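You operate a simulated robot arm through the tools that you are given. There is no shell and no other tool. Be economical: measure what you need, move in short steps, check, and stop when the job is done.

You run a simulated two-armed robot. Do the job below in one go: nothing can be reset, and whatever is moved stays where it is left.

JOB
Pick up the red-handled jug with one hand, pass it to the other hand and put it on the shelf of the grey bench. Fetch the gear labelled "20 T" from the top of the counter and set it on the top of the blue bench. The order is free. Set down upright: red-handled jug, gear.

Only the result counts: the job must be done as asked and must still hold three seconds after the hand-in. Knocking over, shifting, dropping, spilling or breaking anything else fails it.

ROBOT AND FRAMES
Two 7-joint arms with fingered hands on one trunk, on a base that drives. Base frame: it is fixed to the floor where the robot stands at the start and does not move with it; the origin is under the middle of the robot, x ahead of it, y to its left, z up; the surface under the hand at the start is at about z = 900. Readings come in mm, rad, newtons and seconds.
The left shoulder is at the start at [99, 128, 1086], the right one opposite. Places, roughly: gear [750, 3750, 1000]; shelf of the grey bench [600, 1100, 400]; top of the blue bench [600, -700, 900]. Payload 5 kg a hand.
Tool frame (each hand has its own): the origin (TCP) lies between the finger pads and is the grasp point; the fingertips stand 37 mm ahead of it; z points along the fingers, y is the line along which they close. Largest opening 124 mm; the body of the gripper starts 43 mm behind the TCP. The gripper is a hand of 3 fingers: y runs from the thumb to the fingers, the wrist lies at [-21, -116, -203] in the tool frame, and closing takes about 1.5 s.
Orientation is that of the tool frame in the base frame, as [roll, pitch, yaw] about the fixed x, y, z axes, in that order (R = Rz(yaw) Ry(pitch) Rx(roll)). With the fingers straight down and the wrist toward the robot, the tool's x, y and z point along [0, 1, 0], [1, 0, 0] and [0, 0, -1] of the base frame.

CONTROLS
- The arms move only by the tool nudge_tool. It takes "left_deltas", "right_deltas" or both (then of equal length, played together; a hand with none holds still); each is a list of rows, each an object of numbers (a shift or turn left out is 0, a gripper value left out holds the last): "dx", "dy", "dz": the shift along the tool's x, y, z in mm; "ax", "ay", "az": the turn, a rotation vector about the tool's x, y, z in rad. In form: [{"dx": .., "dy": .., "dz": .., "ax": .., "ay": .., "az": ..}, ...]. A call has 1 to 8 rows; each row is the pose to reach, as a shift and turn from the pose commanded when the call began, along the tool's axes at that moment. "left_claw" and "right_claw" are, for a hand that has rows, the gripper command, from -1 (shut) to 1 (fully open), values between in proportion, set as the call begins (left out, the last holds). Each row takes 0.2 s and may step no farther than 50 mm and 0.15 rad from the row before; otherwise, or with a gripper value out of range, the whole call is refused. A pose out of reach is approached as far as the arm can. The call stops where the force on the tool passes 40 N (or 10 N more than at its start, if that is more) or the arm is blocked; 0.2 s more then pass. Each finger travels about 45 mm/s and halts on what it meets, pressing with about 29 N; the grip force reading is that of the motor and also rises with nothing between the fingers. The clock runs only during rows and for 0.2 s after the last one: add rows that repeat a pose to give the fingers time. It gives the time, the measured TCP pose, the force on the tool (base axes), the opening and the grip force at its end, in the units of the frame above (readings bear some noise), with the torque about the TCP (base axes, N m) and any sound that the robot's microphone picked up.
- Cameras (640 x 400 px; columns grow to the right, rows downward): "scene" is now at [265.7, -0.9, 1243.2]; the picture's right is [-0.01, -1.00, 0.00], its down [-0.60, 0.00, -0.80] and it looks along [0.80, -0.00, -0.60] (base axes); focal length 214 px, centre (320, 200). "left" rides on the left gripper at [-72, -104, -154] in its tool frame; the picture's right is [-0.83, -0.26, 0.49], its down [0.51, -0.72, 0.47] and it looks along [0.23, 0.64, 0.73] (tool axes); focal length 243 px, centre (320, 200). "right" rides on the right gripper at [72, -104, -154] in its tool frame; the picture's right is [-0.83, 0.26, -0.49], its down [-0.51, -0.72, 0.47] and it looks along [-0.23, 0.64, 0.73] (tool axes); focal length 243 px, centre (320, 200). There is no depth. A picture from a camera that has moved, and an enlarged one, comes with that camera's place and axes in the base frame and with its lens.
- camera(camera): a new picture of that camera. No time passes.
- lift_body(by): slides the trunk up (or, below 0, down) by that many mm; the arms and the scene camera ride with it, the base frame stays. It gives what a move gives, with no picture.
- roll_base(legs): drives the robot by 1 to 6 legs, each [ahead, left, turn to the left] in mm, mm and rad, along the robot's own axes; the way and the turn of a leg run together, so that a leg with both is an arc; at most 1500 mm and 3.142 rad a leg. The arms and the cameras ride along, it lands a little off, and it stops where it bumps. It gives what a move gives.
- move_fingers(index, middle, thumb_bend, thumb_turn, hand): sets how far each is bent, from 0 (flat) to 100 (curled in); at 30 the hand is open as for a grip, at 70 the pads meet at the TCP. One left out holds its place. A second passes; each finger stops where it meets its share of the squeeze, and holds until it gets a number again. A gripper value or a shape takes the hand back. It gives what a move gives, with no picture; readings hold the bend of each and the force on the fingers (four entries, about 0 where the hand has none), thumb and palm. thumb_turn goes from beside the hand (0) to across from the fingers (100), as for a grip.
- set_grasp(shape, hand): the hand has 3 fingers and takes this shape, open, in about a second: jaw (thumb against the fingers, like two jaws); tri (thumb and two fingers); tip (a fingertip pinch); poke (one finger out to press); point (the index stretched); flat (the hand flat); cup (the hand cupped); fist (a fist). The gripper value then closes the fingers along that shape, each until it touches; the sizes above hold for jaw. It gives what a move gives, with no picture.
- turn_head(pan, tilt): turns the head with the scene camera to pan (to the left, within 1.396 rad either way) and tilt (down, from -0.506 to 1.204), counted from straight ahead of the robot. It gives what a move gives.
- enlarge(camera, box): a new picture of the part [left, top, right, bottom] of that camera's present view, enlarged. No time passes.
- sign_off(): hands the job in; it is judged then, once.

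Work in short steps. Places have to be worked out from the pictures, the camera data and where the tool is seen: move nearer, look again, correct. Check each grasp and each placing, and mend what went wrong. You have 165 turns and 118 pictures in all, those below and enlarged ones among them. Open the grippers and draw the arms clear of the work before you hand the job in, unless the task says otherwise; then end with one line.

The tools are called after "Call:" as name(argument=value, ...) on one line, values as JSON. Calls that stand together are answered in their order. nudge_tool: Moves the arms, as the interface text tells. Its arguments: {"type":"object","properties":{"left_deltas":{"type":"array","items":{"type":"object","properties":{"dx":{"type":"number"},"dy":{"type":"number"},"dz":{"type":"number"},"ax":{"type":"number"},"ay":{"type":"number"},"az":{"type":"number"}}}},"left_claw":{"type":"number"},"right_deltas":{"type":"array","items":{"type":"object","properties":{"dx":{"type":"number"},"dy":{"type":"number"},"dz":{"type":"number"},"ax":{"type":"number"},"ay":{"type":"number"},"az":{"type":"number"}}}},"right_claw":{"type":"number"}},"required":[]} The other tools are called the same way: lift_body (by) slides the trunk up or down; set_grasp (shape, hand) gives the hand a shape; move_fingers (index, middle, thumb_bend, thumb_turn, hand) moves the fingers one by one; roll_base (legs) drives the base; turn_head (pan, tilt) turns the head that bears the scene camera; camera (camera) takes a picture; enlarge (camera, box) takes an enlarged picture of a part of a camera's view; sign_off () hands the job in.

At the start:

```text
time: 0.0
left_eef_pos: [597.4, 233.5, 1156.2]
left_tcp_rot: [3.141, 0.0, 1.569]
left_force: [0.3, 0.7, -0.1]
left_wrist_torque: [0.02, -0.03, 0.03]
left_finger_gap: 123.4
left_finger_force: 0.0
left_shape: jaw
left_bend: [30.0, 30.0, 30.0, 98.0]
left_finger forces: [0.0, 0.0, 0.0, 0.1, 0.0, 0.0]
right_eef_pos: [634.0, -279.0, 1171.6]
right_tcp_rot: [-3.14, -0.001, 1.572]
right_force: [0.3, 0.2, 0.0]
right_wrist_torque: [-0.03, -0.01, 0.02]
right_finger_gap: 123.5
right_finger_force: 0.0
right_shape: jaw
right_bend: [30.0, 30.0, 30.0, 98.0]
right_finger forces: [0.0, 0.1, 0.0, 0.1, 0.0, 0.1]
trunk travel left (down, up): [-275.0, 288.0]
robot x, y, heading: [2.7, -0.5, -0.002]
head pan, tilt: [-0.005, 0.644]
```

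scene: 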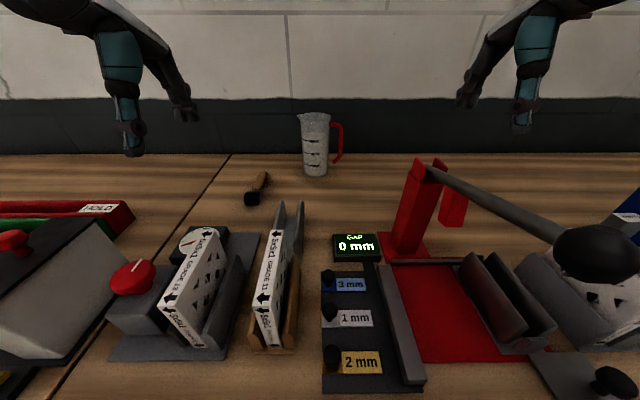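
right: 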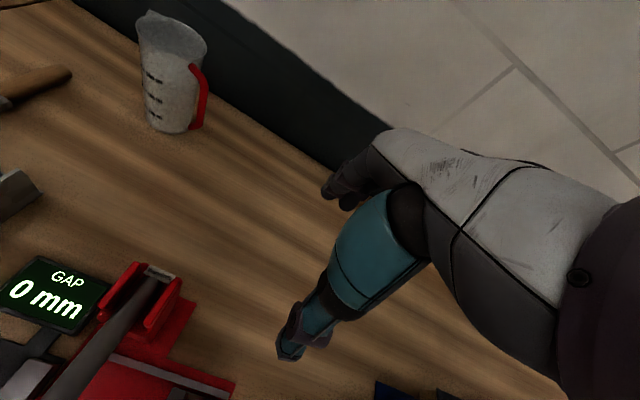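
left: 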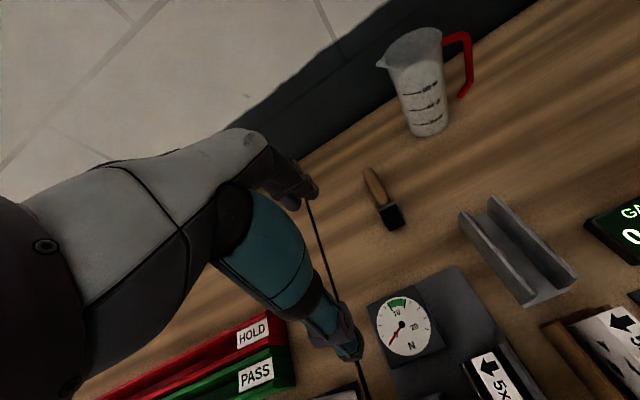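

I'll look around first: pan left toward the grey bench, then right toward the blue one.

Call:
turn_head(pan=1.2, tilt=0.5)

Call:
camera(camera="scene")

Call:
turn_head(pan=-1.0, tilt=0.6)

Call:
camera(camera="scene")

```text
time: 1.4
left_eef_pos: [597.3, 234.4, 1155.4]
left_tcp_rot: [-3.14, 0.001, 1.572]
left_force: [0.5, -0.5, 0.1]
left_wrist_torque: [-0.01, 0.0, 0.01]
left_finger_gap: 123.8
left_finger_force: 0.1
left_shape: jaw
left_bend: [30.0, 30.0, 30.0, 98.0]
left_finger forces: [0.1, 0.0, 0.0, 0.0, 0.0, 0.0]
right_eef_pos: [634.8, -280.0, 1171.3]
right_tcp_rot: [-3.141, 0.0, 1.571]
right_force: [0.1, 0.7, 0.4]
right_wrist_torque: [0.03, 0.0, 0.01]
right_finger_gap: 123.4
right_finger_force: 0.0
right_shape: jaw
right_bend: [30.0, 30.0, 30.0, 98.0]
right_finger forces: [0.0, 0.1, 0.1, 0.0, 0.0, 0.0]
trunk travel left (down, up): [-275.0, 288.0]
robot x, y, heading: [1.4, -1.4, -0.001]
head pan, tilt: [1.201, 0.499]
```

```text
114 pictures are left
camera scene: at [211.7, 84.4, 1256.0], right [0.93, -0.36, 0.0], down [-0.17, -0.45, -0.88], along [0.32, 0.82, -0.48], focal length 214 px, centre (320, 200)
```

scene: 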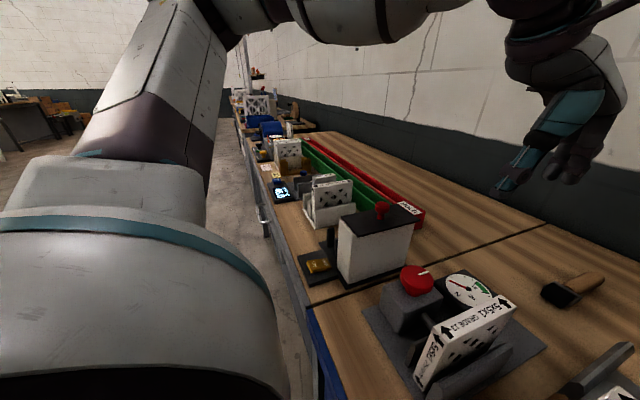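

```text
time: 3.5
left_eef_pos: [597.2, 234.3, 1156.3]
left_tcp_rot: [3.14, 0.001, 1.571]
left_force: [-0.1, -0.2, -0.7]
left_wrist_torque: [0.01, 0.02, 0.03]
left_finger_gap: 123.7
left_finger_force: 0.1
left_shape: jaw
left_bend: [30.0, 30.0, 30.0, 98.0]
left_finger forces: [0.0, 0.0, 0.1, 0.0, 0.0, 0.0]
right_eef_pos: [635.6, -280.9, 1171.2]
right_tcp_rot: [3.142, -0.002, 1.572]
right_force: [0.2, 0.1, 0.3]
right_wrist_torque: [0.01, -0.02, 0.0]
right_finger_gap: 123.7
right_finger_force: 0.1
right_shape: jaw
right_bend: [30.0, 30.0, 30.0, 98.0]
right_finger forces: [0.0, 0.0, 0.1, 0.0, 0.1, 0.0]
trunk travel left (down, up): [-275.0, 288.0]
robot x, y, heading: [-2.1, 0.9, -0.001]
head pan, tilt: [-1.0, 0.6]
```

```text
113 pictures are left
camera scene: at [226.5, -74.8, 1247.0], right [-0.84, -0.54, 0.0], down [-0.31, 0.48, -0.83], along [0.45, -0.69, -0.56], focal length 214 px, centre (320, 200)
```

scene: 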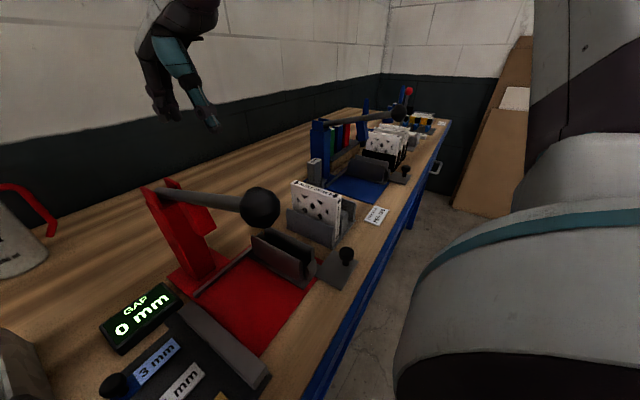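

The blue bench is the one in front of me, and the grey one starts at about y=230. Next I'll look closely at the jug.

Call:
turn_head(pan=0, tilt=0.55)

Call:
enlarge(camera="scene", box=[220, 80, 420, 205])

Call:
enlarge(camera="left", box=[340, 0, 500, 100])

Call:
enlarge(camera="right", box=[100, 0, 260, 150])

```text
time: 4.7
left_eef_pos: [596.1, 234.3, 1156.1]
left_tcp_rot: [3.141, 0.001, 1.571]
left_force: [0.0, 0.1, 0.3]
left_wrist_torque: [0.01, -0.04, 0.06]
left_finger_gap: 123.5
left_finger_force: 0.0
left_shape: jaw
left_bend: [30.0, 30.0, 30.0, 98.0]
left_finger forces: [0.1, 0.0, 0.0, 0.1, 0.0, 0.0]
right_eef_pos: [634.3, -280.0, 1170.4]
right_tcp_rot: [3.141, 0.0, 1.57]
right_force: [0.1, 0.0, 0.2]
right_wrist_torque: [0.0, -0.02, 0.01]
right_finger_gap: 123.6
right_finger_force: 0.0
right_shape: jaw
right_bend: [30.0, 30.0, 30.0, 98.0]
right_finger forces: [0.0, 0.0, 0.1, 0.0, 0.1, 0.0]
trunk travel left (down, up): [-275.0, 288.0]
robot x, y, heading: [1.6, -3.0, -0.002]
head pan, tilt: [0.0, 0.55]
```

```text
3.20 times, centred on (320, 142) of scene
camera zoom: at [268.5, -0.5, 1251.5], right [0.0, -1.0, 0.0], down [-0.52, 0.0, -0.85], along [0.85, 0.0, -0.52], focal length 686 px, centre (320, 384)
```

zoom: 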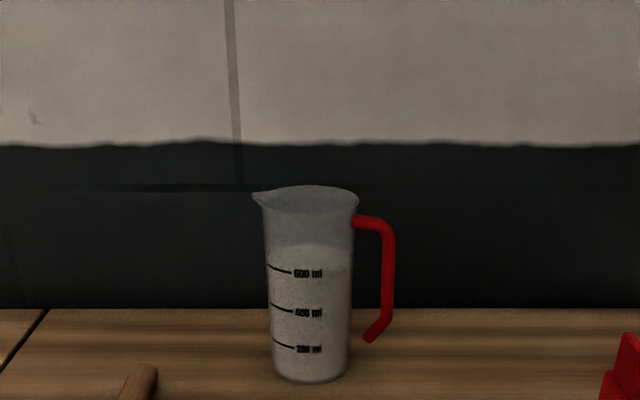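

```text
4.00 times, centred on (420, 50) of left
camera zoom: at [492.3, 161.0, 1310.9], right [-0.26, -0.83, -0.49], down [-0.72, 0.51, -0.47], along [0.64, 0.23, -0.73], focal length 970 px, centre (-80, 800)
```

zoom: 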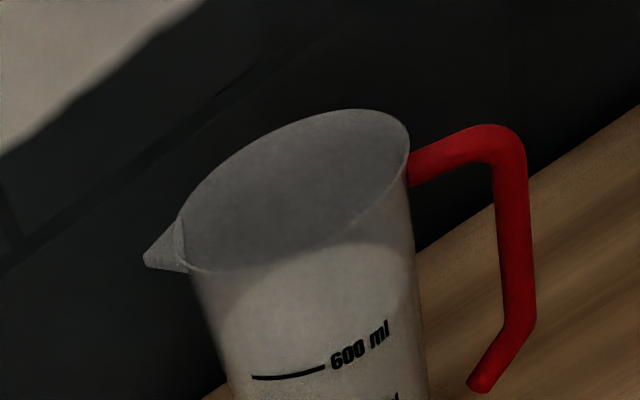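

```text
2.67 times, centred on (180, 75) of right
camera zoom: at [530.4, -207.2, 1324.6], right [0.26, -0.83, 0.49], down [-0.72, -0.51, -0.47], along [0.64, -0.23, -0.73], focal length 647 px, centre (693, 533)
```

zoom: 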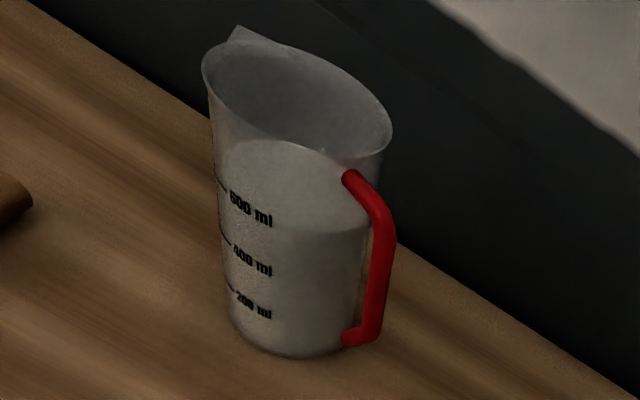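

The jug stands at about (874, 8), with its rim at z≈1070. It's full to about 600 ml, so it has to stay level. I'll bring the right hand above it for a grasp from the top and leave the left side free for the other hand.

Call:
nudge_tool(right_deltas=[{"dz": -40}, {"dx": 35, "dy": 30, "dz": -40}, {"dx": 72, "dy": 60, "dz": -40}, {"dx": 108, "dy": 90, "dz": -40}, {"dx": 144, "dy": 120, "dz": -40}, {"dx": 180, "dy": 150, "dz": -40}, {"dx": 216, "dy": 180, "dz": -40}, {"dx": 216, "dy": 180, "dz": -40}], right_claw=1)

Call:
camera(camera="right")

```text
time: 6.5
left_eef_pos: [601.5, 232.2, 1153.4]
left_tcp_rot: [-3.137, 0.0, 1.57]
left_force: [0.9, -0.2, -0.4]
left_wrist_torque: [-0.01, 0.07, -0.01]
left_finger_gap: 123.6
left_finger_force: 0.0
left_shape: jaw
left_bend: [30.0, 30.0, 30.0, 98.0]
left_finger forces: [0.0, 0.1, 0.0, 0.1, 0.1, 0.1]
right_eef_pos: [814.8, -66.5, 1208.1]
right_tcp_rot: [-3.141, -0.001, 1.566]
right_force: [-0.1, -0.4, -0.1]
right_wrist_torque: [0.0, 0.09, 0.03]
right_finger_gap: 124.0
right_finger_force: 0.1
right_shape: jaw
right_bend: [30.0, 30.0, 30.0, 97.0]
right_finger forces: [0.1, 0.1, 0.0, 0.0, 0.1, 0.0]
trunk travel left (down, up): [-275.0, 288.0]
robot x, y, heading: [-3.3, 0.4, 0.001]
head pan, tilt: [0.0, 0.55]
```

```text
109 pictures are left
camera right: at [712.0, 5.7, 1361.7], right [0.26, -0.83, 0.49], down [-0.72, -0.5, -0.47], along [0.64, -0.23, -0.73], focal length 243 px, centre (320, 200)
```

right: 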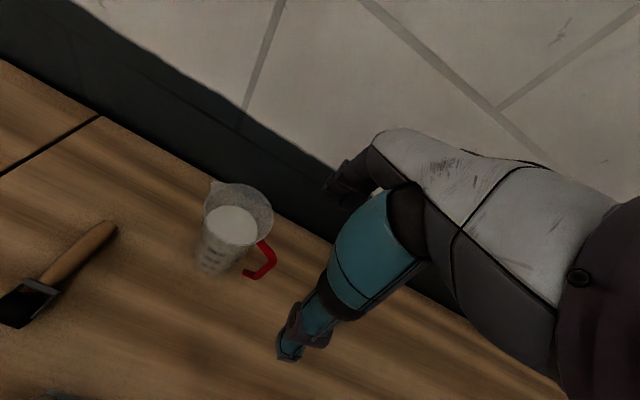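

The rim centre works out at about (876, 12). I'll centre the right hand above it and then come down.

Call:
nudge_tool(right_deltas=[{"dx": 39, "dy": 30}, {"dx": 78, "dy": 60}, {"dx": 78, "dy": 60}, {"dx": 78, "dy": 60, "dz": 40}, {"dx": 78, "dy": 60, "dz": 60}, {"dx": 78, "dy": 60, "dz": 60}])

Call:
camera(camera="right")

Call:
enlarge(camera="scene", box=[220, 60, 420, 185])

```text
time: 7.9
left_eef_pos: [596.2, 234.3, 1157.4]
left_tcp_rot: [3.139, -0.001, 1.571]
left_force: [0.2, -0.2, 0.3]
left_wrist_torque: [-0.07, 0.02, 0.01]
left_finger_gap: 123.8
left_finger_force: 0.1
left_shape: jaw
left_bend: [30.0, 30.0, 30.0, 98.0]
left_finger forces: [0.1, 0.1, 0.0, 0.0, 0.0, 0.0]
right_eef_pos: [851.0, -81.5, 1166.1]
right_tcp_rot: [3.14, -0.003, 1.57]
right_force: [-0.9, -0.3, 0.5]
right_wrist_torque: [-0.02, -0.01, -0.02]
right_finger_gap: 124.0
right_finger_force: 0.0
right_shape: jaw
right_bend: [30.0, 30.0, 30.0, 98.0]
right_finger forces: [0.0, 0.0, 0.0, 0.0, 0.0, 0.0]
right hand out of reach, approached as far as the arm can: row 1, 2, 3, 4, 5, 6
trunk travel left (down, up): [-275.0, 288.0]
robot x, y, heading: [-1.4, -0.3, -0.0]
head pan, tilt: [0.0, 0.55]
```

```text
108 pictures are left
camera right: at [746.1, -8.3, 1319.6], right [0.26, -0.83, 0.49], down [-0.72, -0.51, -0.47], along [0.64, -0.23, -0.73], focal length 243 px, centre (320, 200)
```

right: 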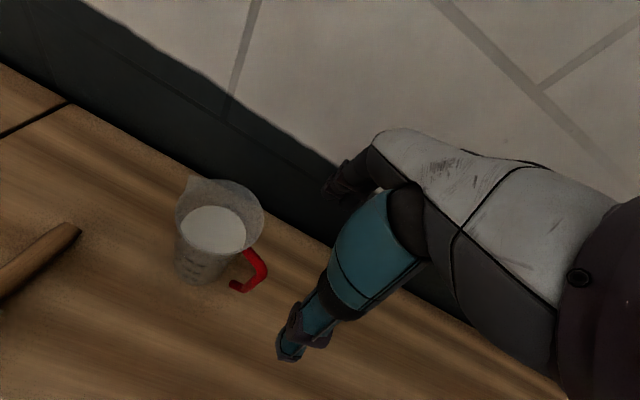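

```text
3.20 times, centred on (320, 122) of scene
camera zoom: at [267.7, -0.1, 1251.7], right [0.0, -1.0, 0.0], down [-0.52, 0.0, -0.85], along [0.85, 0.0, -0.52], focal length 686 px, centre (320, 448)
```

zoom: 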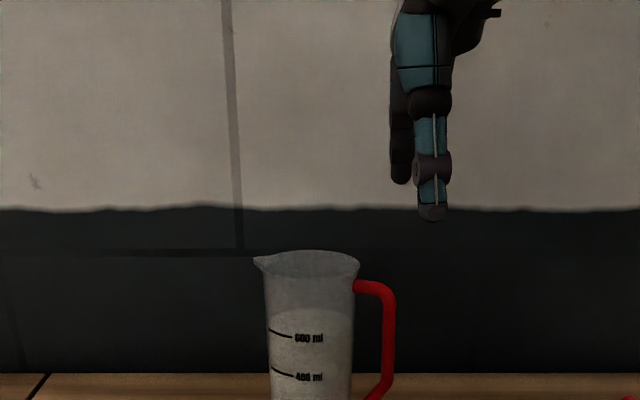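

The right arm is at its limit this far toward the centre. I'll shift the base 200 mm to the left so that the jug lies on the right hand's side; the hands stay clear above everything.

Call:
roll_base(legs=[[0, 200, 0]])

Call:
nudge_tool(right_deltas=[{"dx": -40, "dy": 8, "dz": -20}, {"dx": -80, "dy": 16, "dz": -20}, {"dx": -107, "dy": 25, "dz": -20}, {"dx": -107, "dy": 25, "dz": -20}])

Call:
camera(camera="right")

```text
time: 10.3
left_eef_pos: [594.3, 437.5, 1157.6]
left_tcp_rot: [3.141, -0.001, 1.575]
left_force: [-0.1, 0.0, -0.3]
left_wrist_torque: [0.01, 0.03, 0.01]
left_finger_gap: 123.8
left_finger_force: 0.0
left_shape: jaw
left_bend: [30.0, 30.0, 30.0, 98.0]
left_finger forces: [0.1, 0.0, 0.1, 0.0, 0.0, 0.0]
right_eef_pos: [851.0, 122.0, 1166.3]
right_tcp_rot: [3.139, 0.001, 1.574]
right_force: [0.2, -0.3, 0.5]
right_wrist_torque: [0.01, -0.04, 0.02]
right_finger_gap: 123.8
right_finger_force: 0.0
right_shape: jaw
right_bend: [30.0, 30.0, 30.0, 98.0]
right_finger forces: [0.0, 0.0, 0.0, 0.1, 0.1, 0.0]
trunk travel left (down, up): [-275.0, 288.0]
robot x, y, heading: [-2.1, 198.6, -0.002]
head pan, tilt: [0.0, 0.55]
```

```text
time: 11.3
left_eef_pos: [595.4, 437.8, 1156.8]
left_tcp_rot: [3.142, 0.0, 1.575]
left_force: [0.3, 1.2, 0.6]
left_wrist_torque: [-0.01, 0.01, -0.01]
left_finger_gap: 124.1
left_finger_force: 0.2
left_shape: jaw
left_bend: [30.0, 30.0, 30.0, 98.0]
left_finger forces: [0.0, 0.1, 0.1, 0.1, 0.0, 0.0]
right_eef_pos: [877.0, 12.8, 1187.0]
right_tcp_rot: [3.139, 0.0, 1.573]
right_force: [0.2, -1.2, 0.2]
right_wrist_torque: [-0.02, 0.03, -0.02]
right_finger_gap: 124.0
right_finger_force: 0.0
right_shape: jaw
right_bend: [30.0, 30.0, 30.0, 98.0]
right_finger forces: [0.0, 0.1, 0.0, 0.0, 0.0, 0.1]
trunk travel left (down, up): [-275.0, 288.0]
robot x, y, heading: [-0.1, 200.3, 0.002]
head pan, tilt: [0.0, 0.55]
```

```text
106 pictures are left
camera right: at [772.2, 87.0, 1338.7], right [0.26, -0.83, 0.49], down [-0.72, -0.51, -0.47], along [0.64, -0.23, -0.73], focal length 243 px, centre (320, 200)
```

right: 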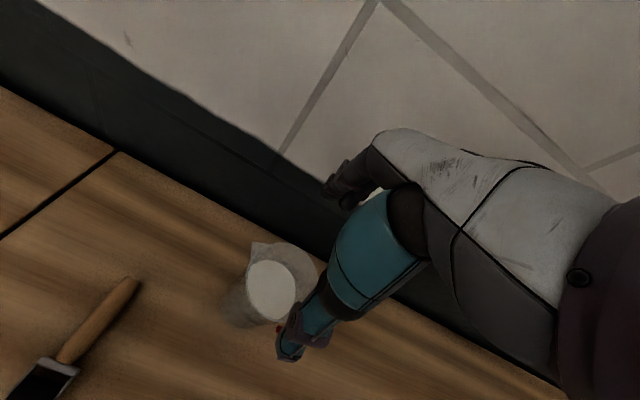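

The right hand is now centred over the jug: rim (876, 13), TCP (877, 13). Descending halfway now, then I'll check.

Call:
nudge_tool(right_deltas=[{"dz": 40}, {"dz": 75}, {"dz": 75}])

Call:
enlarge(camera="scene", box=[320, 60, 520, 185])

Call:
camera(camera="right")

Call:
camera(camera="left")

```text
time: 12.1
left_eef_pos: [595.0, 437.1, 1156.1]
left_tcp_rot: [-3.141, -0.002, 1.574]
left_force: [-0.5, 0.7, -0.1]
left_wrist_torque: [0.01, 0.02, 0.03]
left_finger_gap: 123.7
left_finger_force: 0.0
left_shape: jaw
left_bend: [30.0, 30.0, 30.0, 98.0]
left_finger forces: [0.1, 0.0, 0.0, 0.0, 0.0, 0.1]
right_eef_pos: [879.3, 13.7, 1110.5]
right_tcp_rot: [3.141, -0.001, 1.573]
right_force: [0.4, 0.4, 0.1]
right_wrist_torque: [0.0, 0.0, -0.03]
right_finger_gap: 123.8
right_finger_force: 0.0
right_shape: jaw
right_bend: [30.0, 30.0, 30.0, 98.0]
right_finger forces: [0.0, 0.0, 0.0, 0.1, 0.0, 0.1]
trunk travel left (down, up): [-275.0, 288.0]
robot x, y, heading: [-0.7, 201.8, -0.001]
head pan, tilt: [0.0, 0.55]
```

```text
3.20 times, centred on (420, 122) of scene
camera zoom: at [267.7, 202.0, 1251.6], right [0.0, -1.0, 0.0], down [-0.52, 0.0, -0.85], along [0.85, 0.0, -0.52], focal length 686 px, centre (0, 448)
```

zoom: 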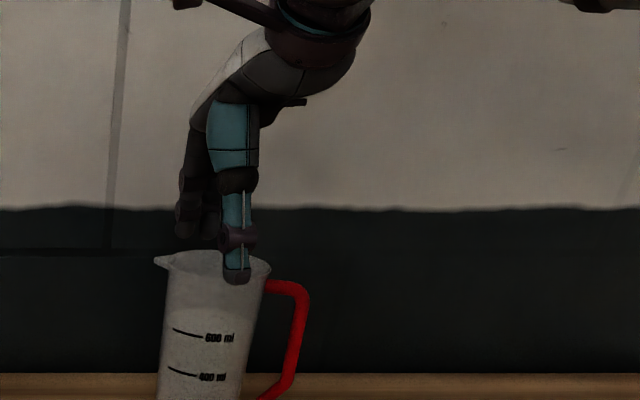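

```text
104 pictures are left
camera right: at [774.7, 87.8, 1263.9], right [0.26, -0.83, 0.49], down [-0.72, -0.51, -0.47], along [0.64, -0.23, -0.73], focal length 243 px, centre (320, 200)
```

right: 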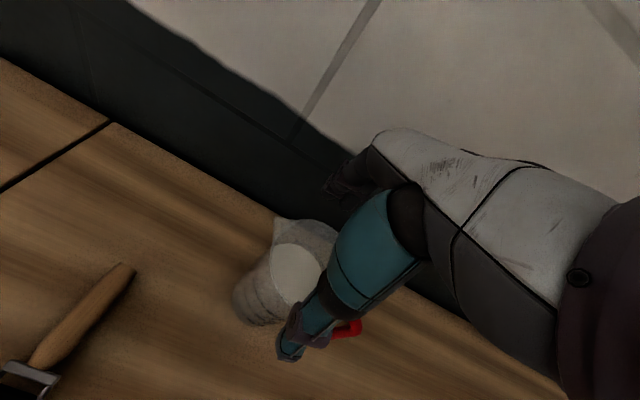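

```text
103 pictures are left
camera left: at [491.0, 364.0, 1311.1], right [-0.26, -0.83, -0.49], down [-0.72, 0.5, -0.47], along [0.64, 0.23, -0.73], focal length 243 px, centre (320, 200)
```

left: 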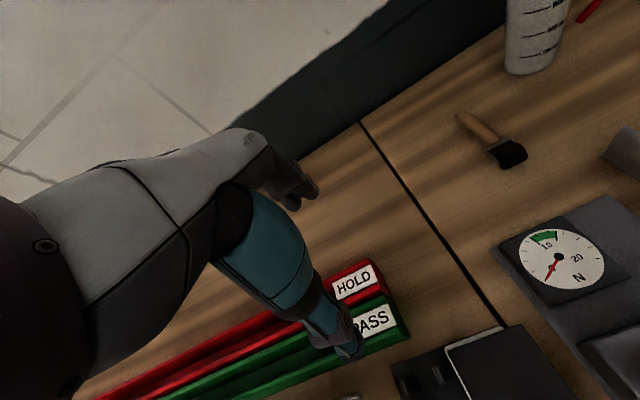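

The thumb tip is about 9 mm outside the near rim, so I'll shift back 3 mm and go down carefully.

Call:
nudge_tool(right_deltas=[{"dy": -3}, {"dy": -3, "dz": 10}, {"dy": -3, "dz": 20}])

Call:
enlarge(camera="scene", box=[340, 100, 440, 162])

Call:
enlarge(camera="right", box=[220, 180, 380, 380])

```text
time: 12.9
left_eef_pos: [596.8, 437.5, 1157.1]
left_tcp_rot: [-3.141, -0.001, 1.573]
left_force: [0.3, -1.1, 0.1]
left_wrist_torque: [0.0, -0.02, -0.03]
left_finger_gap: 123.7
left_finger_force: 0.0
left_shape: jaw
left_bend: [30.0, 30.0, 30.0, 98.0]
left_finger forces: [0.1, 0.1, 0.0, 0.0, 0.1, 0.1]
right_eef_pos: [875.3, 16.3, 1091.1]
right_tcp_rot: [-3.141, 0.0, 1.572]
right_force: [0.7, 0.8, 0.1]
right_wrist_torque: [-0.01, -0.01, 0.02]
right_finger_gap: 123.7
right_finger_force: 0.0
right_shape: jaw
right_bend: [30.0, 30.0, 30.0, 98.0]
right_finger forces: [0.0, 0.0, 0.0, 0.0, 0.1, 0.1]
trunk travel left (down, up): [-275.0, 288.0]
robot x, y, heading: [-3.6, 204.4, -0.004]
head pan, tilt: [0.0, 0.55]
```

```text
6.40 times, centred on (390, 131) of scene
camera zoom: at [268.6, 202.0, 1251.4], right [0.0, -1.0, 0.0], down [-0.52, 0.0, -0.85], along [0.85, 0.0, -0.52], focal length 1373 px, centre (-128, 642)
```

zoom: 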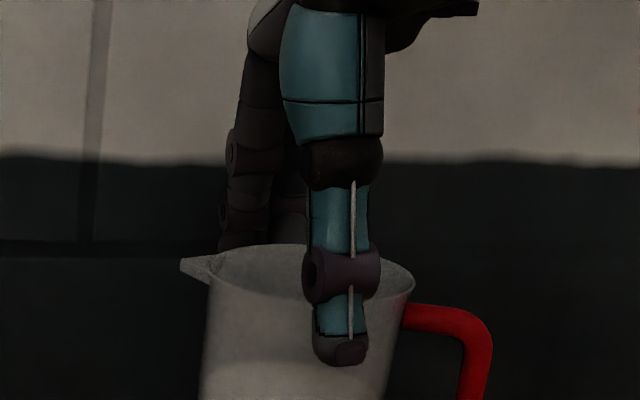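

```text
2.00 times, centred on (300, 280) of right
camera zoom: at [770.9, 87.9, 1244.0], right [0.26, -0.83, 0.49], down [-0.72, -0.51, -0.47], along [0.64, -0.23, -0.73], focal length 485 px, centre (360, 40)
```

zoom: 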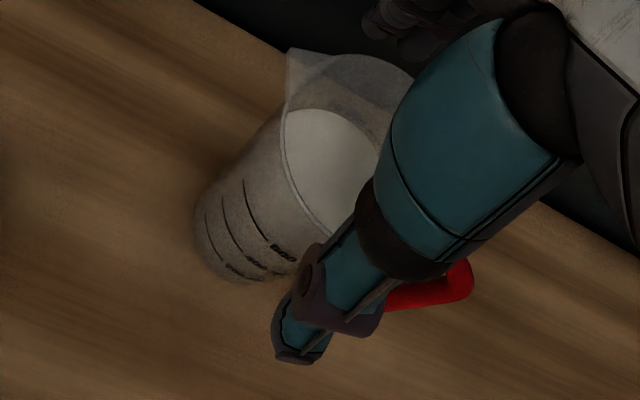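

The hand straddles the rim cleanly. I'll go down to TCP z≈1048 and close.

Call:
nudge_tool(right_deltas=[{"dx": -4, "dz": 15}, {"dx": -4, "dz": 30}, {"dx": -4, "dz": 43}, {"dx": -4, "dz": 43}])

Call:
nudge_tool(right_deltas=[{}, {}, {}, {}, {}, {}, {}, {}], right_claw=-1)

Call:
enlarge(camera="scene", box=[320, 80, 480, 180])

```text
time: 13.9
left_eef_pos: [595.0, 436.6, 1156.7]
left_tcp_rot: [3.14, 0.001, 1.575]
left_force: [-0.2, -0.4, -0.5]
left_wrist_torque: [0.02, -0.01, -0.02]
left_finger_gap: 123.9
left_finger_force: 0.1
left_shape: jaw
left_bend: [30.0, 30.0, 30.0, 98.0]
left_finger forces: [0.0, 0.0, 0.0, 0.1, 0.0, 0.0]
right_eef_pos: [872.6, 11.6, 1048.3]
right_tcp_rot: [-3.141, 0.0, 1.574]
right_force: [-0.2, 0.6, 0.0]
right_wrist_torque: [-0.01, -0.01, -0.04]
right_finger_gap: 124.2
right_finger_force: 0.0
right_shape: jaw
right_bend: [30.0, 30.0, 30.0, 98.0]
right_finger forces: [0.0, 0.0, 0.0, 0.1, 0.2, 0.0]
trunk travel left (down, up): [-275.0, 288.0]
robot x, y, heading: [-0.7, 201.8, 0.005]
head pan, tilt: [0.0, 0.55]
```

```text
time: 15.7
left_eef_pos: [595.5, 438.0, 1156.7]
left_tcp_rot: [-3.141, 0.001, 1.574]
left_force: [0.4, 0.8, -0.4]
left_wrist_torque: [-0.01, -0.05, 0.02]
left_finger_gap: 123.6
left_finger_force: 0.2
left_shape: jaw
left_bend: [30.0, 30.0, 30.0, 98.0]
left_finger forces: [0.0, 0.1, 0.0, 0.0, 0.0, 0.0]
right_eef_pos: [873.6, 10.9, 1047.8]
right_tcp_rot: [3.141, 0.001, 1.572]
right_force: [-0.2, 0.0, -0.1]
right_wrist_torque: [0.04, -0.01, -0.08]
right_finger_gap: 72.0
right_finger_force: 29.0
right_shape: jaw
right_bend: [73.0, 40.0, 67.0, 100.0]
right_finger forces: [16.8, 7.8, 0.0, 0.0, 26.2, 0.0]
trunk travel left (down, up): [-275.0, 288.0]
robot x, y, heading: [0.2, 199.4, -0.001]
head pan, tilt: [0.0, 0.55]
```

```text
4.00 times, centred on (400, 130) of scene
camera zoom: at [268.4, 202.0, 1251.4], right [0.0, -1.0, 0.0], down [-0.52, 0.0, -0.85], along [0.85, 0.0, -0.52], focal length 858 px, centre (0, 480)
```

zoom: 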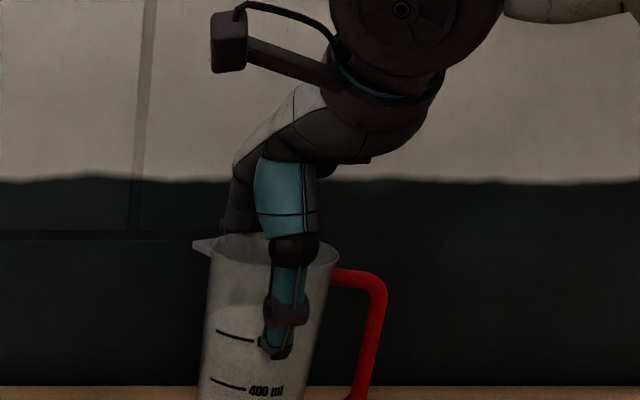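

The grip is closed, but the index (73) has curled in more than the middle finger (40), so it's a little off-centre. A small lift will show whether it holds level.

Call:
nudge_tool(right_deltas=[{"dz": -10}, {"dz": -20}, {"dz": -30}, {"dz": -30}])

Call:
enlarge(camera="scene", box=[300, 60, 500, 185])

Call:
enlarge(camera="left", box=[440, 0, 600, 100])

```text
time: 16.7
left_eef_pos: [597.6, 436.4, 1155.9]
left_tcp_rot: [3.141, 0.0, 1.573]
left_force: [-0.4, -0.6, -0.3]
left_wrist_torque: [0.01, 0.02, -0.01]
left_finger_gap: 123.6
left_finger_force: 0.1
left_shape: jaw
left_bend: [30.0, 30.0, 30.0, 98.0]
left_finger forces: [0.0, 0.0, 0.1, 0.0, 0.0, 0.1]
right_eef_pos: [873.2, 10.3, 1077.8]
right_tcp_rot: [-3.14, 0.001, 1.573]
right_force: [-1.1, 0.2, -6.5]
right_wrist_torque: [0.04, -0.03, -0.01]
right_finger_gap: 71.9
right_finger_force: 28.6
right_shape: jaw
right_bend: [73.0, 40.0, 67.0, 100.0]
right_finger forces: [17.0, 8.0, 0.1, 0.1, 25.9, 0.0]
trunk travel left (down, up): [-275.0, 288.0]
robot x, y, heading: [3.2, 200.3, -0.002]
head pan, tilt: [0.0, 0.55]
```

```text
3.20 times, centred on (400, 122) of scene
camera zoom: at [269.2, 201.8, 1251.2], right [0.0, -1.0, 0.0], down [-0.52, 0.0, -0.85], along [0.85, 0.0, -0.52], focal length 686 px, centre (64, 448)
```

zoom: 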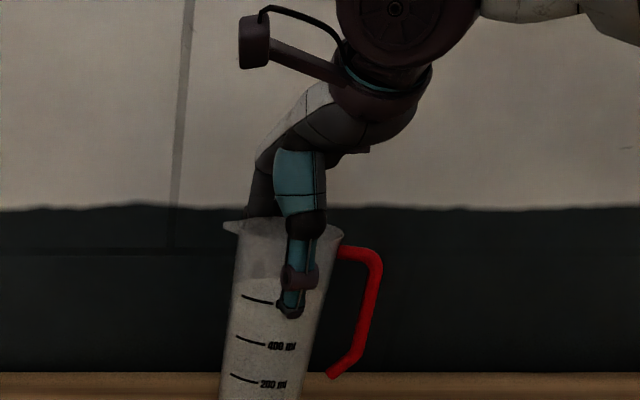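

```text
4.00 times, centred on (520, 50) of left
camera zoom: at [492.5, 363.7, 1310.5], right [-0.26, -0.83, -0.49], down [-0.72, 0.51, -0.47], along [0.64, 0.23, -0.73], focal length 970 px, centre (-480, 800)
```

zoom: 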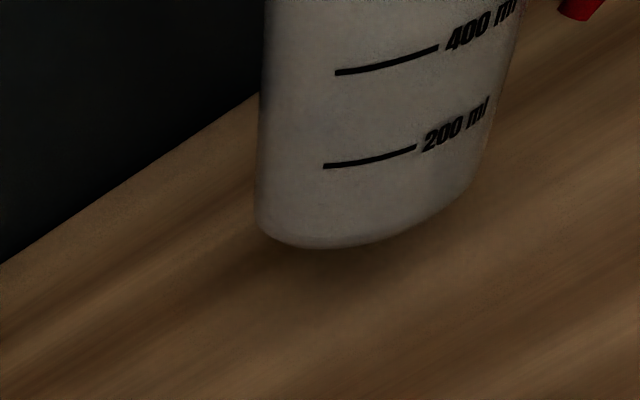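

The jug is held securely (6.5 N). I'll raise it another 90 mm while the left hand turns to a sideways pose with its palm facing −y.

Call:
nudge_tool(right_deltas=[{"dz": -11}, {"dz": -22}, {"dz": -33}, {"dz": -44}, {"dz": -55}, {"dz": -66}, {"dz": -78}, {"dz": -90}], left_deltas=[{"ay": -0.15, "dy": 20, "dz": -10}, {"ay": -0.3, "dy": 40, "dz": -20}, {"ay": -0.45, "dy": 60, "dz": -30}, {"ay": -0.6, "dy": 80, "dz": -30}, {"ay": -0.75, "dy": 100, "dz": -30}, {"ay": -0.9, "dy": 120, "dz": -30}, {"ay": -1.05, "dy": 140, "dz": -30}, {"ay": -1.2, "dy": 160, "dz": -30}])

Call:
nudge_tool(left_deltas=[{"ay": -0.12}, {"ay": -0.25}, {"ay": -0.371}, {"ay": -0.371}])

Call:
camera(camera="scene")

Call:
camera(camera="left")

```text
time: 18.5
left_eef_pos: [758.2, 437.5, 1184.5]
left_tcp_rot: [-3.14, 1.203, 1.578]
left_force: [0.3, 0.2, -0.5]
left_wrist_torque: [-0.02, 0.01, -0.04]
left_finger_gap: 124.0
left_finger_force: 0.0
left_shape: jaw
left_bend: [30.0, 30.0, 30.0, 98.0]
left_finger forces: [0.0, 0.1, 0.0, 0.0, 0.0, 0.0]
right_eef_pos: [874.7, 12.1, 1167.1]
right_tcp_rot: [-3.14, -0.001, 1.575]
right_force: [0.1, 1.2, -6.8]
right_wrist_torque: [0.05, 0.0, -0.04]
right_finger_gap: 71.8
right_finger_force: 29.7
right_shape: jaw
right_bend: [73.0, 40.0, 67.0, 100.0]
right_finger forces: [17.0, 8.0, 0.0, 0.0, 25.9, 0.0]
trunk travel left (down, up): [-275.0, 288.0]
robot x, y, heading: [5.3, 203.8, 0.005]
head pan, tilt: [0.0, 0.55]
```

```text
time: 19.5
left_eef_pos: [758.8, 438.8, 1184.8]
left_tcp_rot: [-1.578, 1.567, 3.138]
left_force: [0.9, -0.5, -0.1]
left_wrist_torque: [-0.04, -0.02, -0.04]
left_finger_gap: 124.3
left_finger_force: 0.0
left_shape: jaw
left_bend: [30.0, 30.0, 30.0, 98.0]
left_finger forces: [0.0, 0.1, 0.0, 0.1, 0.1, 0.0]
right_eef_pos: [876.5, 13.3, 1166.2]
right_tcp_rot: [-3.139, 0.002, 1.574]
right_force: [1.2, 0.9, -7.3]
right_wrist_torque: [0.07, 0.0, 0.03]
right_finger_gap: 71.7
right_finger_force: 28.5
right_shape: jaw
right_bend: [73.0, 40.0, 67.0, 100.0]
right_finger forces: [17.3, 8.2, 0.1, 0.1, 26.1, 0.1]
trunk travel left (down, up): [-275.0, 288.0]
robot x, y, heading: [1.6, 200.7, 0.001]
head pan, tilt: [0.0, 0.55]
```

```text
97 pictures are left
camera scene: at [271.7, 203.3, 1250.6], right [0.0, -1.0, 0.0], down [-0.53, 0.0, -0.85], along [0.85, 0.0, -0.53], focal length 214 px, centre (320, 200)
```

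scene: 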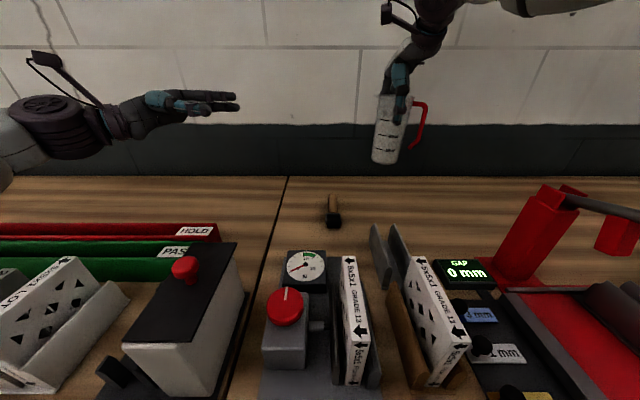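

```text
96 pictures are left
camera left: at [654.3, 592.1, 1257.4], right [-0.26, -0.49, 0.83], down [-0.72, -0.48, -0.5], along [0.64, -0.73, -0.23], focal length 243 px, centre (320, 200)
```

left: 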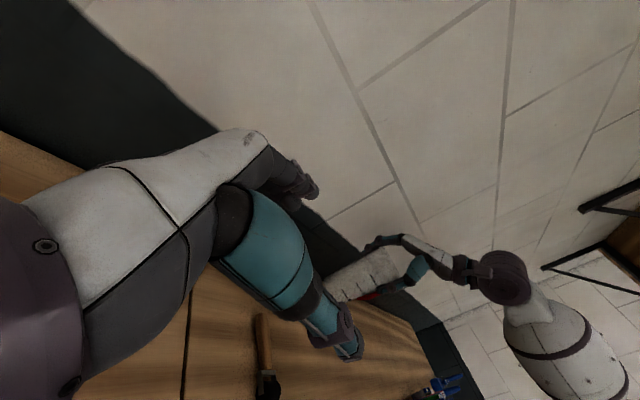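

The left hand is oriented. To keep forearms clear of the boxes on the bench during the handover, I'll raise the trunk by 100 mm, then bring the left hand beside the lower half of the jug.

Call:
lift_body(by=100)

Call:
nudge_tool(left_deltas=[{"dx": 14, "dy": 14, "dz": 34}, {"dx": 28, "dy": 29, "dz": 68}, {"dx": 42, "dy": 43, "dz": 102}, {"dx": 56, "dy": 58, "dz": 136}, {"dx": 70, "dy": 72, "dz": 170}, {"dx": 84, "dy": 87, "dz": 204}, {"dx": 98, "dy": 101, "dz": 238}, {"dx": 112, "dy": 116, "dz": 272}])

Call:
camera(camera="scene")

Call:
camera(camera="left")

Call:
camera(camera="right")

```text
time: 20.9
left_eef_pos: [757.2, 437.8, 1285.0]
left_tcp_rot: [-1.288, 1.568, -2.855]
left_force: [0.0, -0.4, 1.2]
left_wrist_torque: [-0.01, -0.05, 0.01]
left_finger_gap: 123.8
left_finger_force: 0.0
left_shape: jaw
left_bend: [30.0, 30.0, 30.0, 98.0]
left_finger forces: [0.1, 0.0, 0.0, 0.1, 0.0, 0.0]
right_eef_pos: [874.1, 11.0, 1265.6]
right_tcp_rot: [-3.14, 0.0, 1.573]
right_force: [-0.3, 0.4, -6.6]
right_wrist_torque: [0.02, -0.02, 0.03]
right_finger_gap: 71.5
right_finger_force: 28.4
right_shape: jaw
right_bend: [73.0, 40.0, 67.0, 100.0]
right_finger forces: [17.2, 8.2, 0.0, 0.0, 26.2, 0.0]
trunk travel left (down, up): [-375.0, 188.0]
robot x, y, heading: [-2.2, 203.8, 0.003]
head pan, tilt: [0.0, 0.55]
```

```text
time: 22.7
left_eef_pos: [876.0, 164.5, 1174.1]
left_tcp_rot: [-1.478, 1.569, -3.046]
left_force: [0.4, -0.7, -1.0]
left_wrist_torque: [-0.01, 0.03, -0.02]
left_finger_gap: 123.8
left_finger_force: 0.1
left_shape: jaw
left_bend: [30.0, 30.0, 30.0, 98.0]
left_finger forces: [0.1, 0.1, 0.1, 0.0, 0.0, 0.1]
right_eef_pos: [875.1, 9.3, 1265.3]
right_tcp_rot: [-3.138, -0.003, 1.574]
right_force: [0.1, -0.2, -6.0]
right_wrist_torque: [0.05, 0.02, 0.0]
right_finger_gap: 71.6
right_finger_force: 29.4
right_shape: jaw
right_bend: [73.0, 40.0, 67.0, 100.0]
right_finger forces: [17.4, 8.2, 0.1, 0.1, 26.0, 0.0]
trunk travel left (down, up): [-375.0, 188.0]
robot x, y, heading: [-0.8, 202.7, 0.001]
head pan, tilt: [0.0, 0.55]
```

```text
95 pictures are left
camera scene: at [245.8, 200.0, 1352.0], right [0.0, -1.0, 0.0], down [-0.52, 0.0, -0.85], along [0.85, 0.0, -0.52], focal length 214 px, centre (320, 200)
```

scene: 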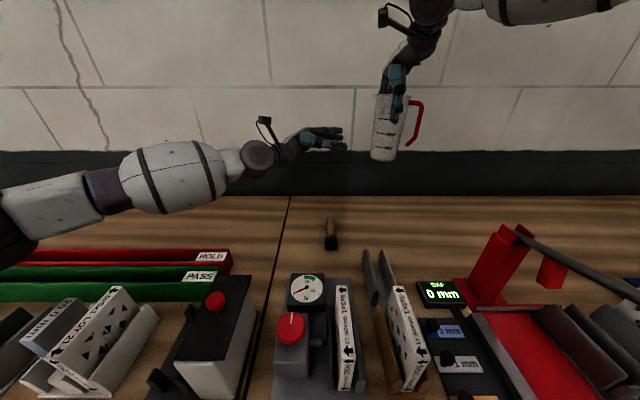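

```text
94 pictures are left
camera left: at [770.8, 317.3, 1247.0], right [-0.26, -0.49, 0.83], down [-0.72, -0.47, -0.51], along [0.64, -0.73, -0.23], focal length 243 px, centre (320, 200)
```

left: 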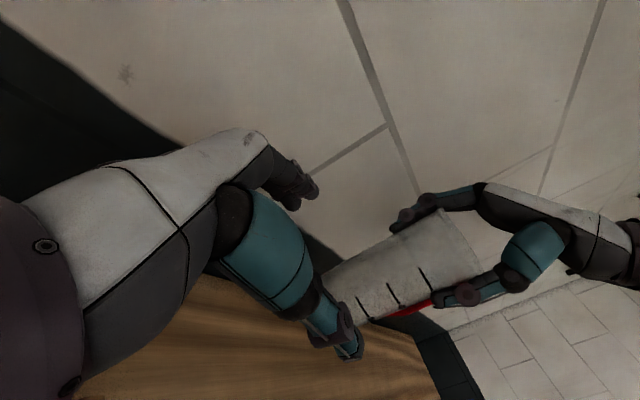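

```text
93 pictures are left
camera right: at [771.5, 81.6, 1419.1], right [0.26, -0.83, 0.49], down [-0.72, -0.51, -0.47], along [0.64, -0.23, -0.73], focal length 243 px, centre (320, 200)
```

right: 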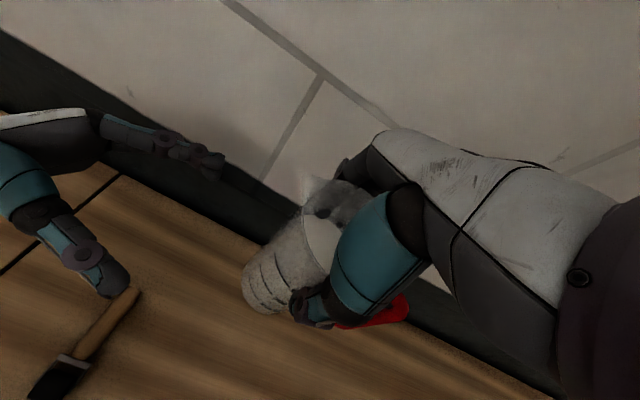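

The geometry checks out: jug axis at about (876, 10), base z≈1119. I'll advance the left hand most of the way and check before closing.

Call:
nudge_tool(left_deltas=[{"dz": 40, "dx": 3}, {"dz": 80, "dx": 3}, {"dz": 110, "dx": 3}, {"dz": 110, "dx": 3}])

Call:
camera(camera="left")

Call:
enlarge(camera="scene", box=[260, 60, 460, 185])

Call:
camera(camera="right")

```text
time: 23.7
left_eef_pos: [862.0, 76.6, 1169.0]
left_tcp_rot: [1.018, 1.57, -0.549]
left_force: [-1.1, -0.3, -0.1]
left_wrist_torque: [0.01, 0.03, -0.01]
left_finger_gap: 123.6
left_finger_force: 0.0
left_shape: jaw
left_bend: [30.0, 30.0, 30.0, 98.0]
left_finger forces: [0.1, 0.0, 0.1, 0.1, 0.0, 0.0]
left hand out of reach, approached as far as the arm can: row 2, 3, 4
right_eef_pos: [873.4, 10.1, 1267.0]
right_tcp_rot: [-3.141, -0.003, 1.571]
right_force: [0.0, -0.6, -6.0]
right_wrist_torque: [0.06, -0.04, 0.0]
right_finger_gap: 71.8
right_finger_force: 28.6
right_shape: jaw
right_bend: [73.0, 40.0, 67.0, 100.0]
right_finger forces: [17.2, 8.2, 0.0, 0.0, 26.2, 0.0]
trunk travel left (down, up): [-375.0, 188.0]
robot x, y, heading: [-0.9, 200.6, 0.002]
head pan, tilt: [0.0, 0.55]
```

```text
92 pictures are left
camera left: at [757.1, 230.2, 1242.5], right [-0.26, -0.49, 0.83], down [-0.72, -0.47, -0.51], along [0.64, -0.73, -0.23], focal length 243 px, centre (320, 200)
```

left: 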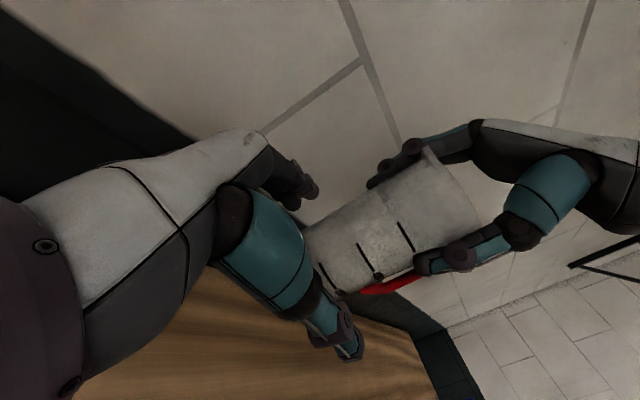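

```text
3.20 times, centred on (360, 122) of scene
camera zoom: at [243.6, 201.3, 1352.5], right [0.0, -1.0, 0.0], down [-0.52, 0.0, -0.85], along [0.85, 0.0, -0.52], focal length 686 px, centre (192, 448)
```

zoom: 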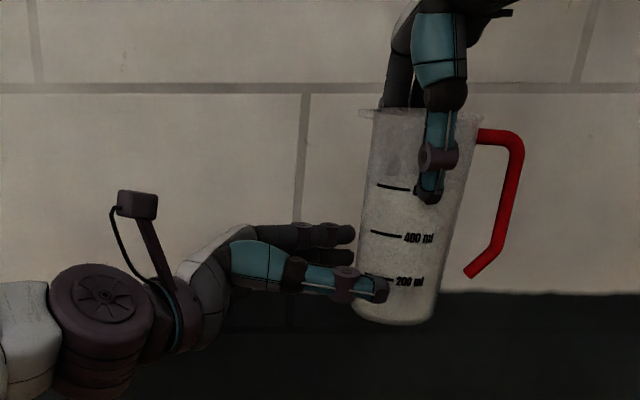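

```text
90 pictures are left
camera right: at [769.1, 83.1, 1420.8], right [0.26, -0.83, 0.49], down [-0.72, -0.51, -0.47], along [0.64, -0.23, -0.73], focal length 243 px, centre (320, 200)
```

right: 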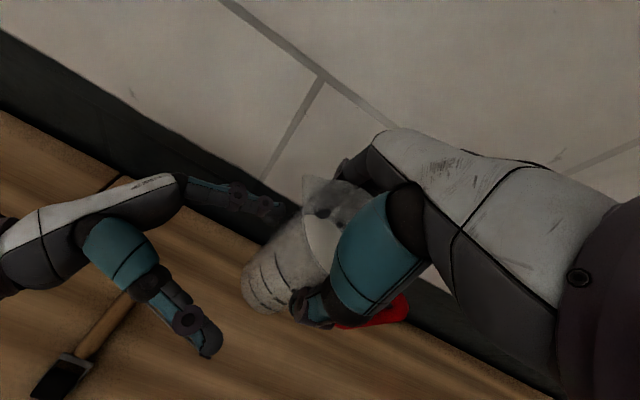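

The left arm runs out of reach there. I'll back it off and carry the jug closer in with the right hand, slowly, since it's full.

Call:
nudge_tool(left_deltas=[{"dz": -45}, {"dz": -90, "dy": -15}, {"dz": -120, "dy": -50}, {"dz": -120, "dy": -84}])

Call:
nudge_tool(right_deltas=[{"dx": 4, "dy": -7}, {"dx": 11, "dy": -18}, {"dx": 19, "dy": -31}, {"dx": 27, "dy": -44}, {"dx": 35, "dy": -57}, {"dx": 43, "dy": -70}, {"dx": 48, "dy": -79}, {"dx": 50, "dy": -84}])

Call:
camera(camera="left")

Call:
camera(camera="scene")

```text
time: 24.7
left_eef_pos: [777.9, 196.3, 1171.5]
left_tcp_rot: [-1.261, 1.57, -2.831]
left_force: [-0.5, -0.1, -0.2]
left_wrist_torque: [0.0, 0.01, 0.03]
left_finger_gap: 123.9
left_finger_force: 0.0
left_shape: jaw
left_bend: [30.0, 30.0, 30.0, 98.0]
left_finger forces: [0.1, 0.1, 0.0, 0.0, 0.0, 0.0]
right_eef_pos: [872.9, 9.9, 1268.3]
right_tcp_rot: [3.14, -0.001, 1.572]
right_force: [-1.1, -0.5, -6.1]
right_wrist_torque: [0.05, -0.01, -0.02]
right_finger_gap: 71.6
right_finger_force: 29.2
right_shape: jaw
right_bend: [73.0, 40.0, 67.0, 100.0]
right_finger forces: [17.2, 8.2, 0.0, 0.1, 26.2, 0.1]
trunk travel left (down, up): [-375.0, 188.0]
robot x, y, heading: [2.2, 199.1, 0.007]
head pan, tilt: [0.0, 0.55]
```

```text
time: 26.5
left_eef_pos: [780.0, 197.9, 1170.0]
left_tcp_rot: [0.48, 1.57, -1.087]
left_force: [0.6, -0.3, -0.3]
left_wrist_torque: [0.0, 0.02, -0.02]
left_finger_gap: 124.0
left_finger_force: 0.1
left_shape: jaw
left_bend: [30.0, 30.0, 30.0, 98.0]
left_finger forces: [0.0, 0.1, 0.1, 0.1, 0.0, 0.0]
right_eef_pos: [790.1, 60.6, 1268.5]
right_tcp_rot: [3.141, 0.0, 1.573]
right_force: [0.5, 0.3, -6.4]
right_wrist_torque: [0.05, 0.01, 0.01]
right_finger_gap: 71.6
right_finger_force: 29.2
right_shape: jaw
right_bend: [73.0, 40.0, 67.0, 100.0]
right_finger forces: [17.3, 8.4, 0.0, 0.0, 26.0, 0.0]
trunk travel left (down, up): [-375.0, 188.0]
robot x, y, heading: [-2.0, 198.8, 0.0]
head pan, tilt: [0.0, 0.55]
```

```text
89 pictures are left
camera left: at [674.7, 350.5, 1243.5], right [-0.26, -0.49, 0.83], down [-0.72, -0.47, -0.51], along [0.64, -0.73, -0.23], focal length 243 px, centre (320, 200)
```

left: 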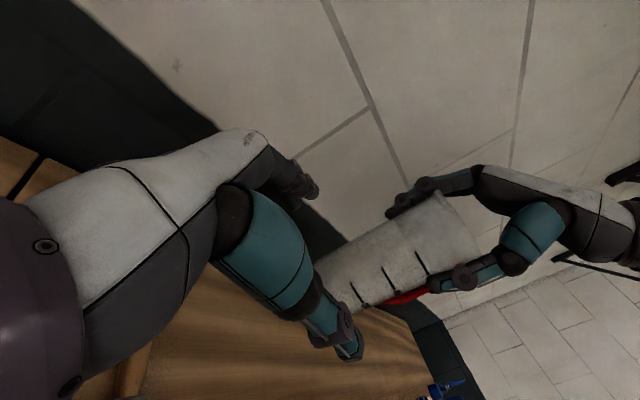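

```text
88 pictures are left
camera scene: at [244.2, 201.8, 1352.3], right [0.0, -1.0, 0.0], down [-0.52, 0.0, -0.85], along [0.85, 0.0, -0.52], focal length 214 px, centre (320, 200)
```

scene: 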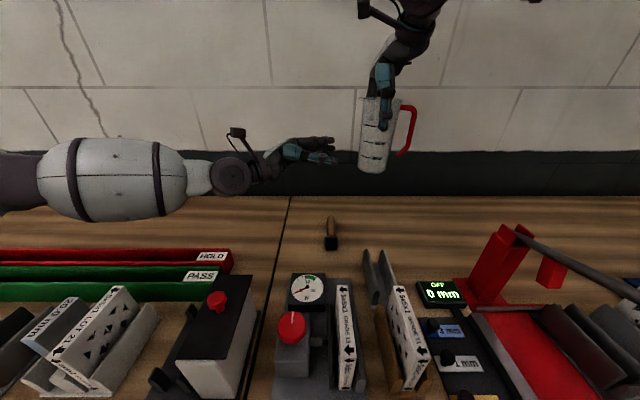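

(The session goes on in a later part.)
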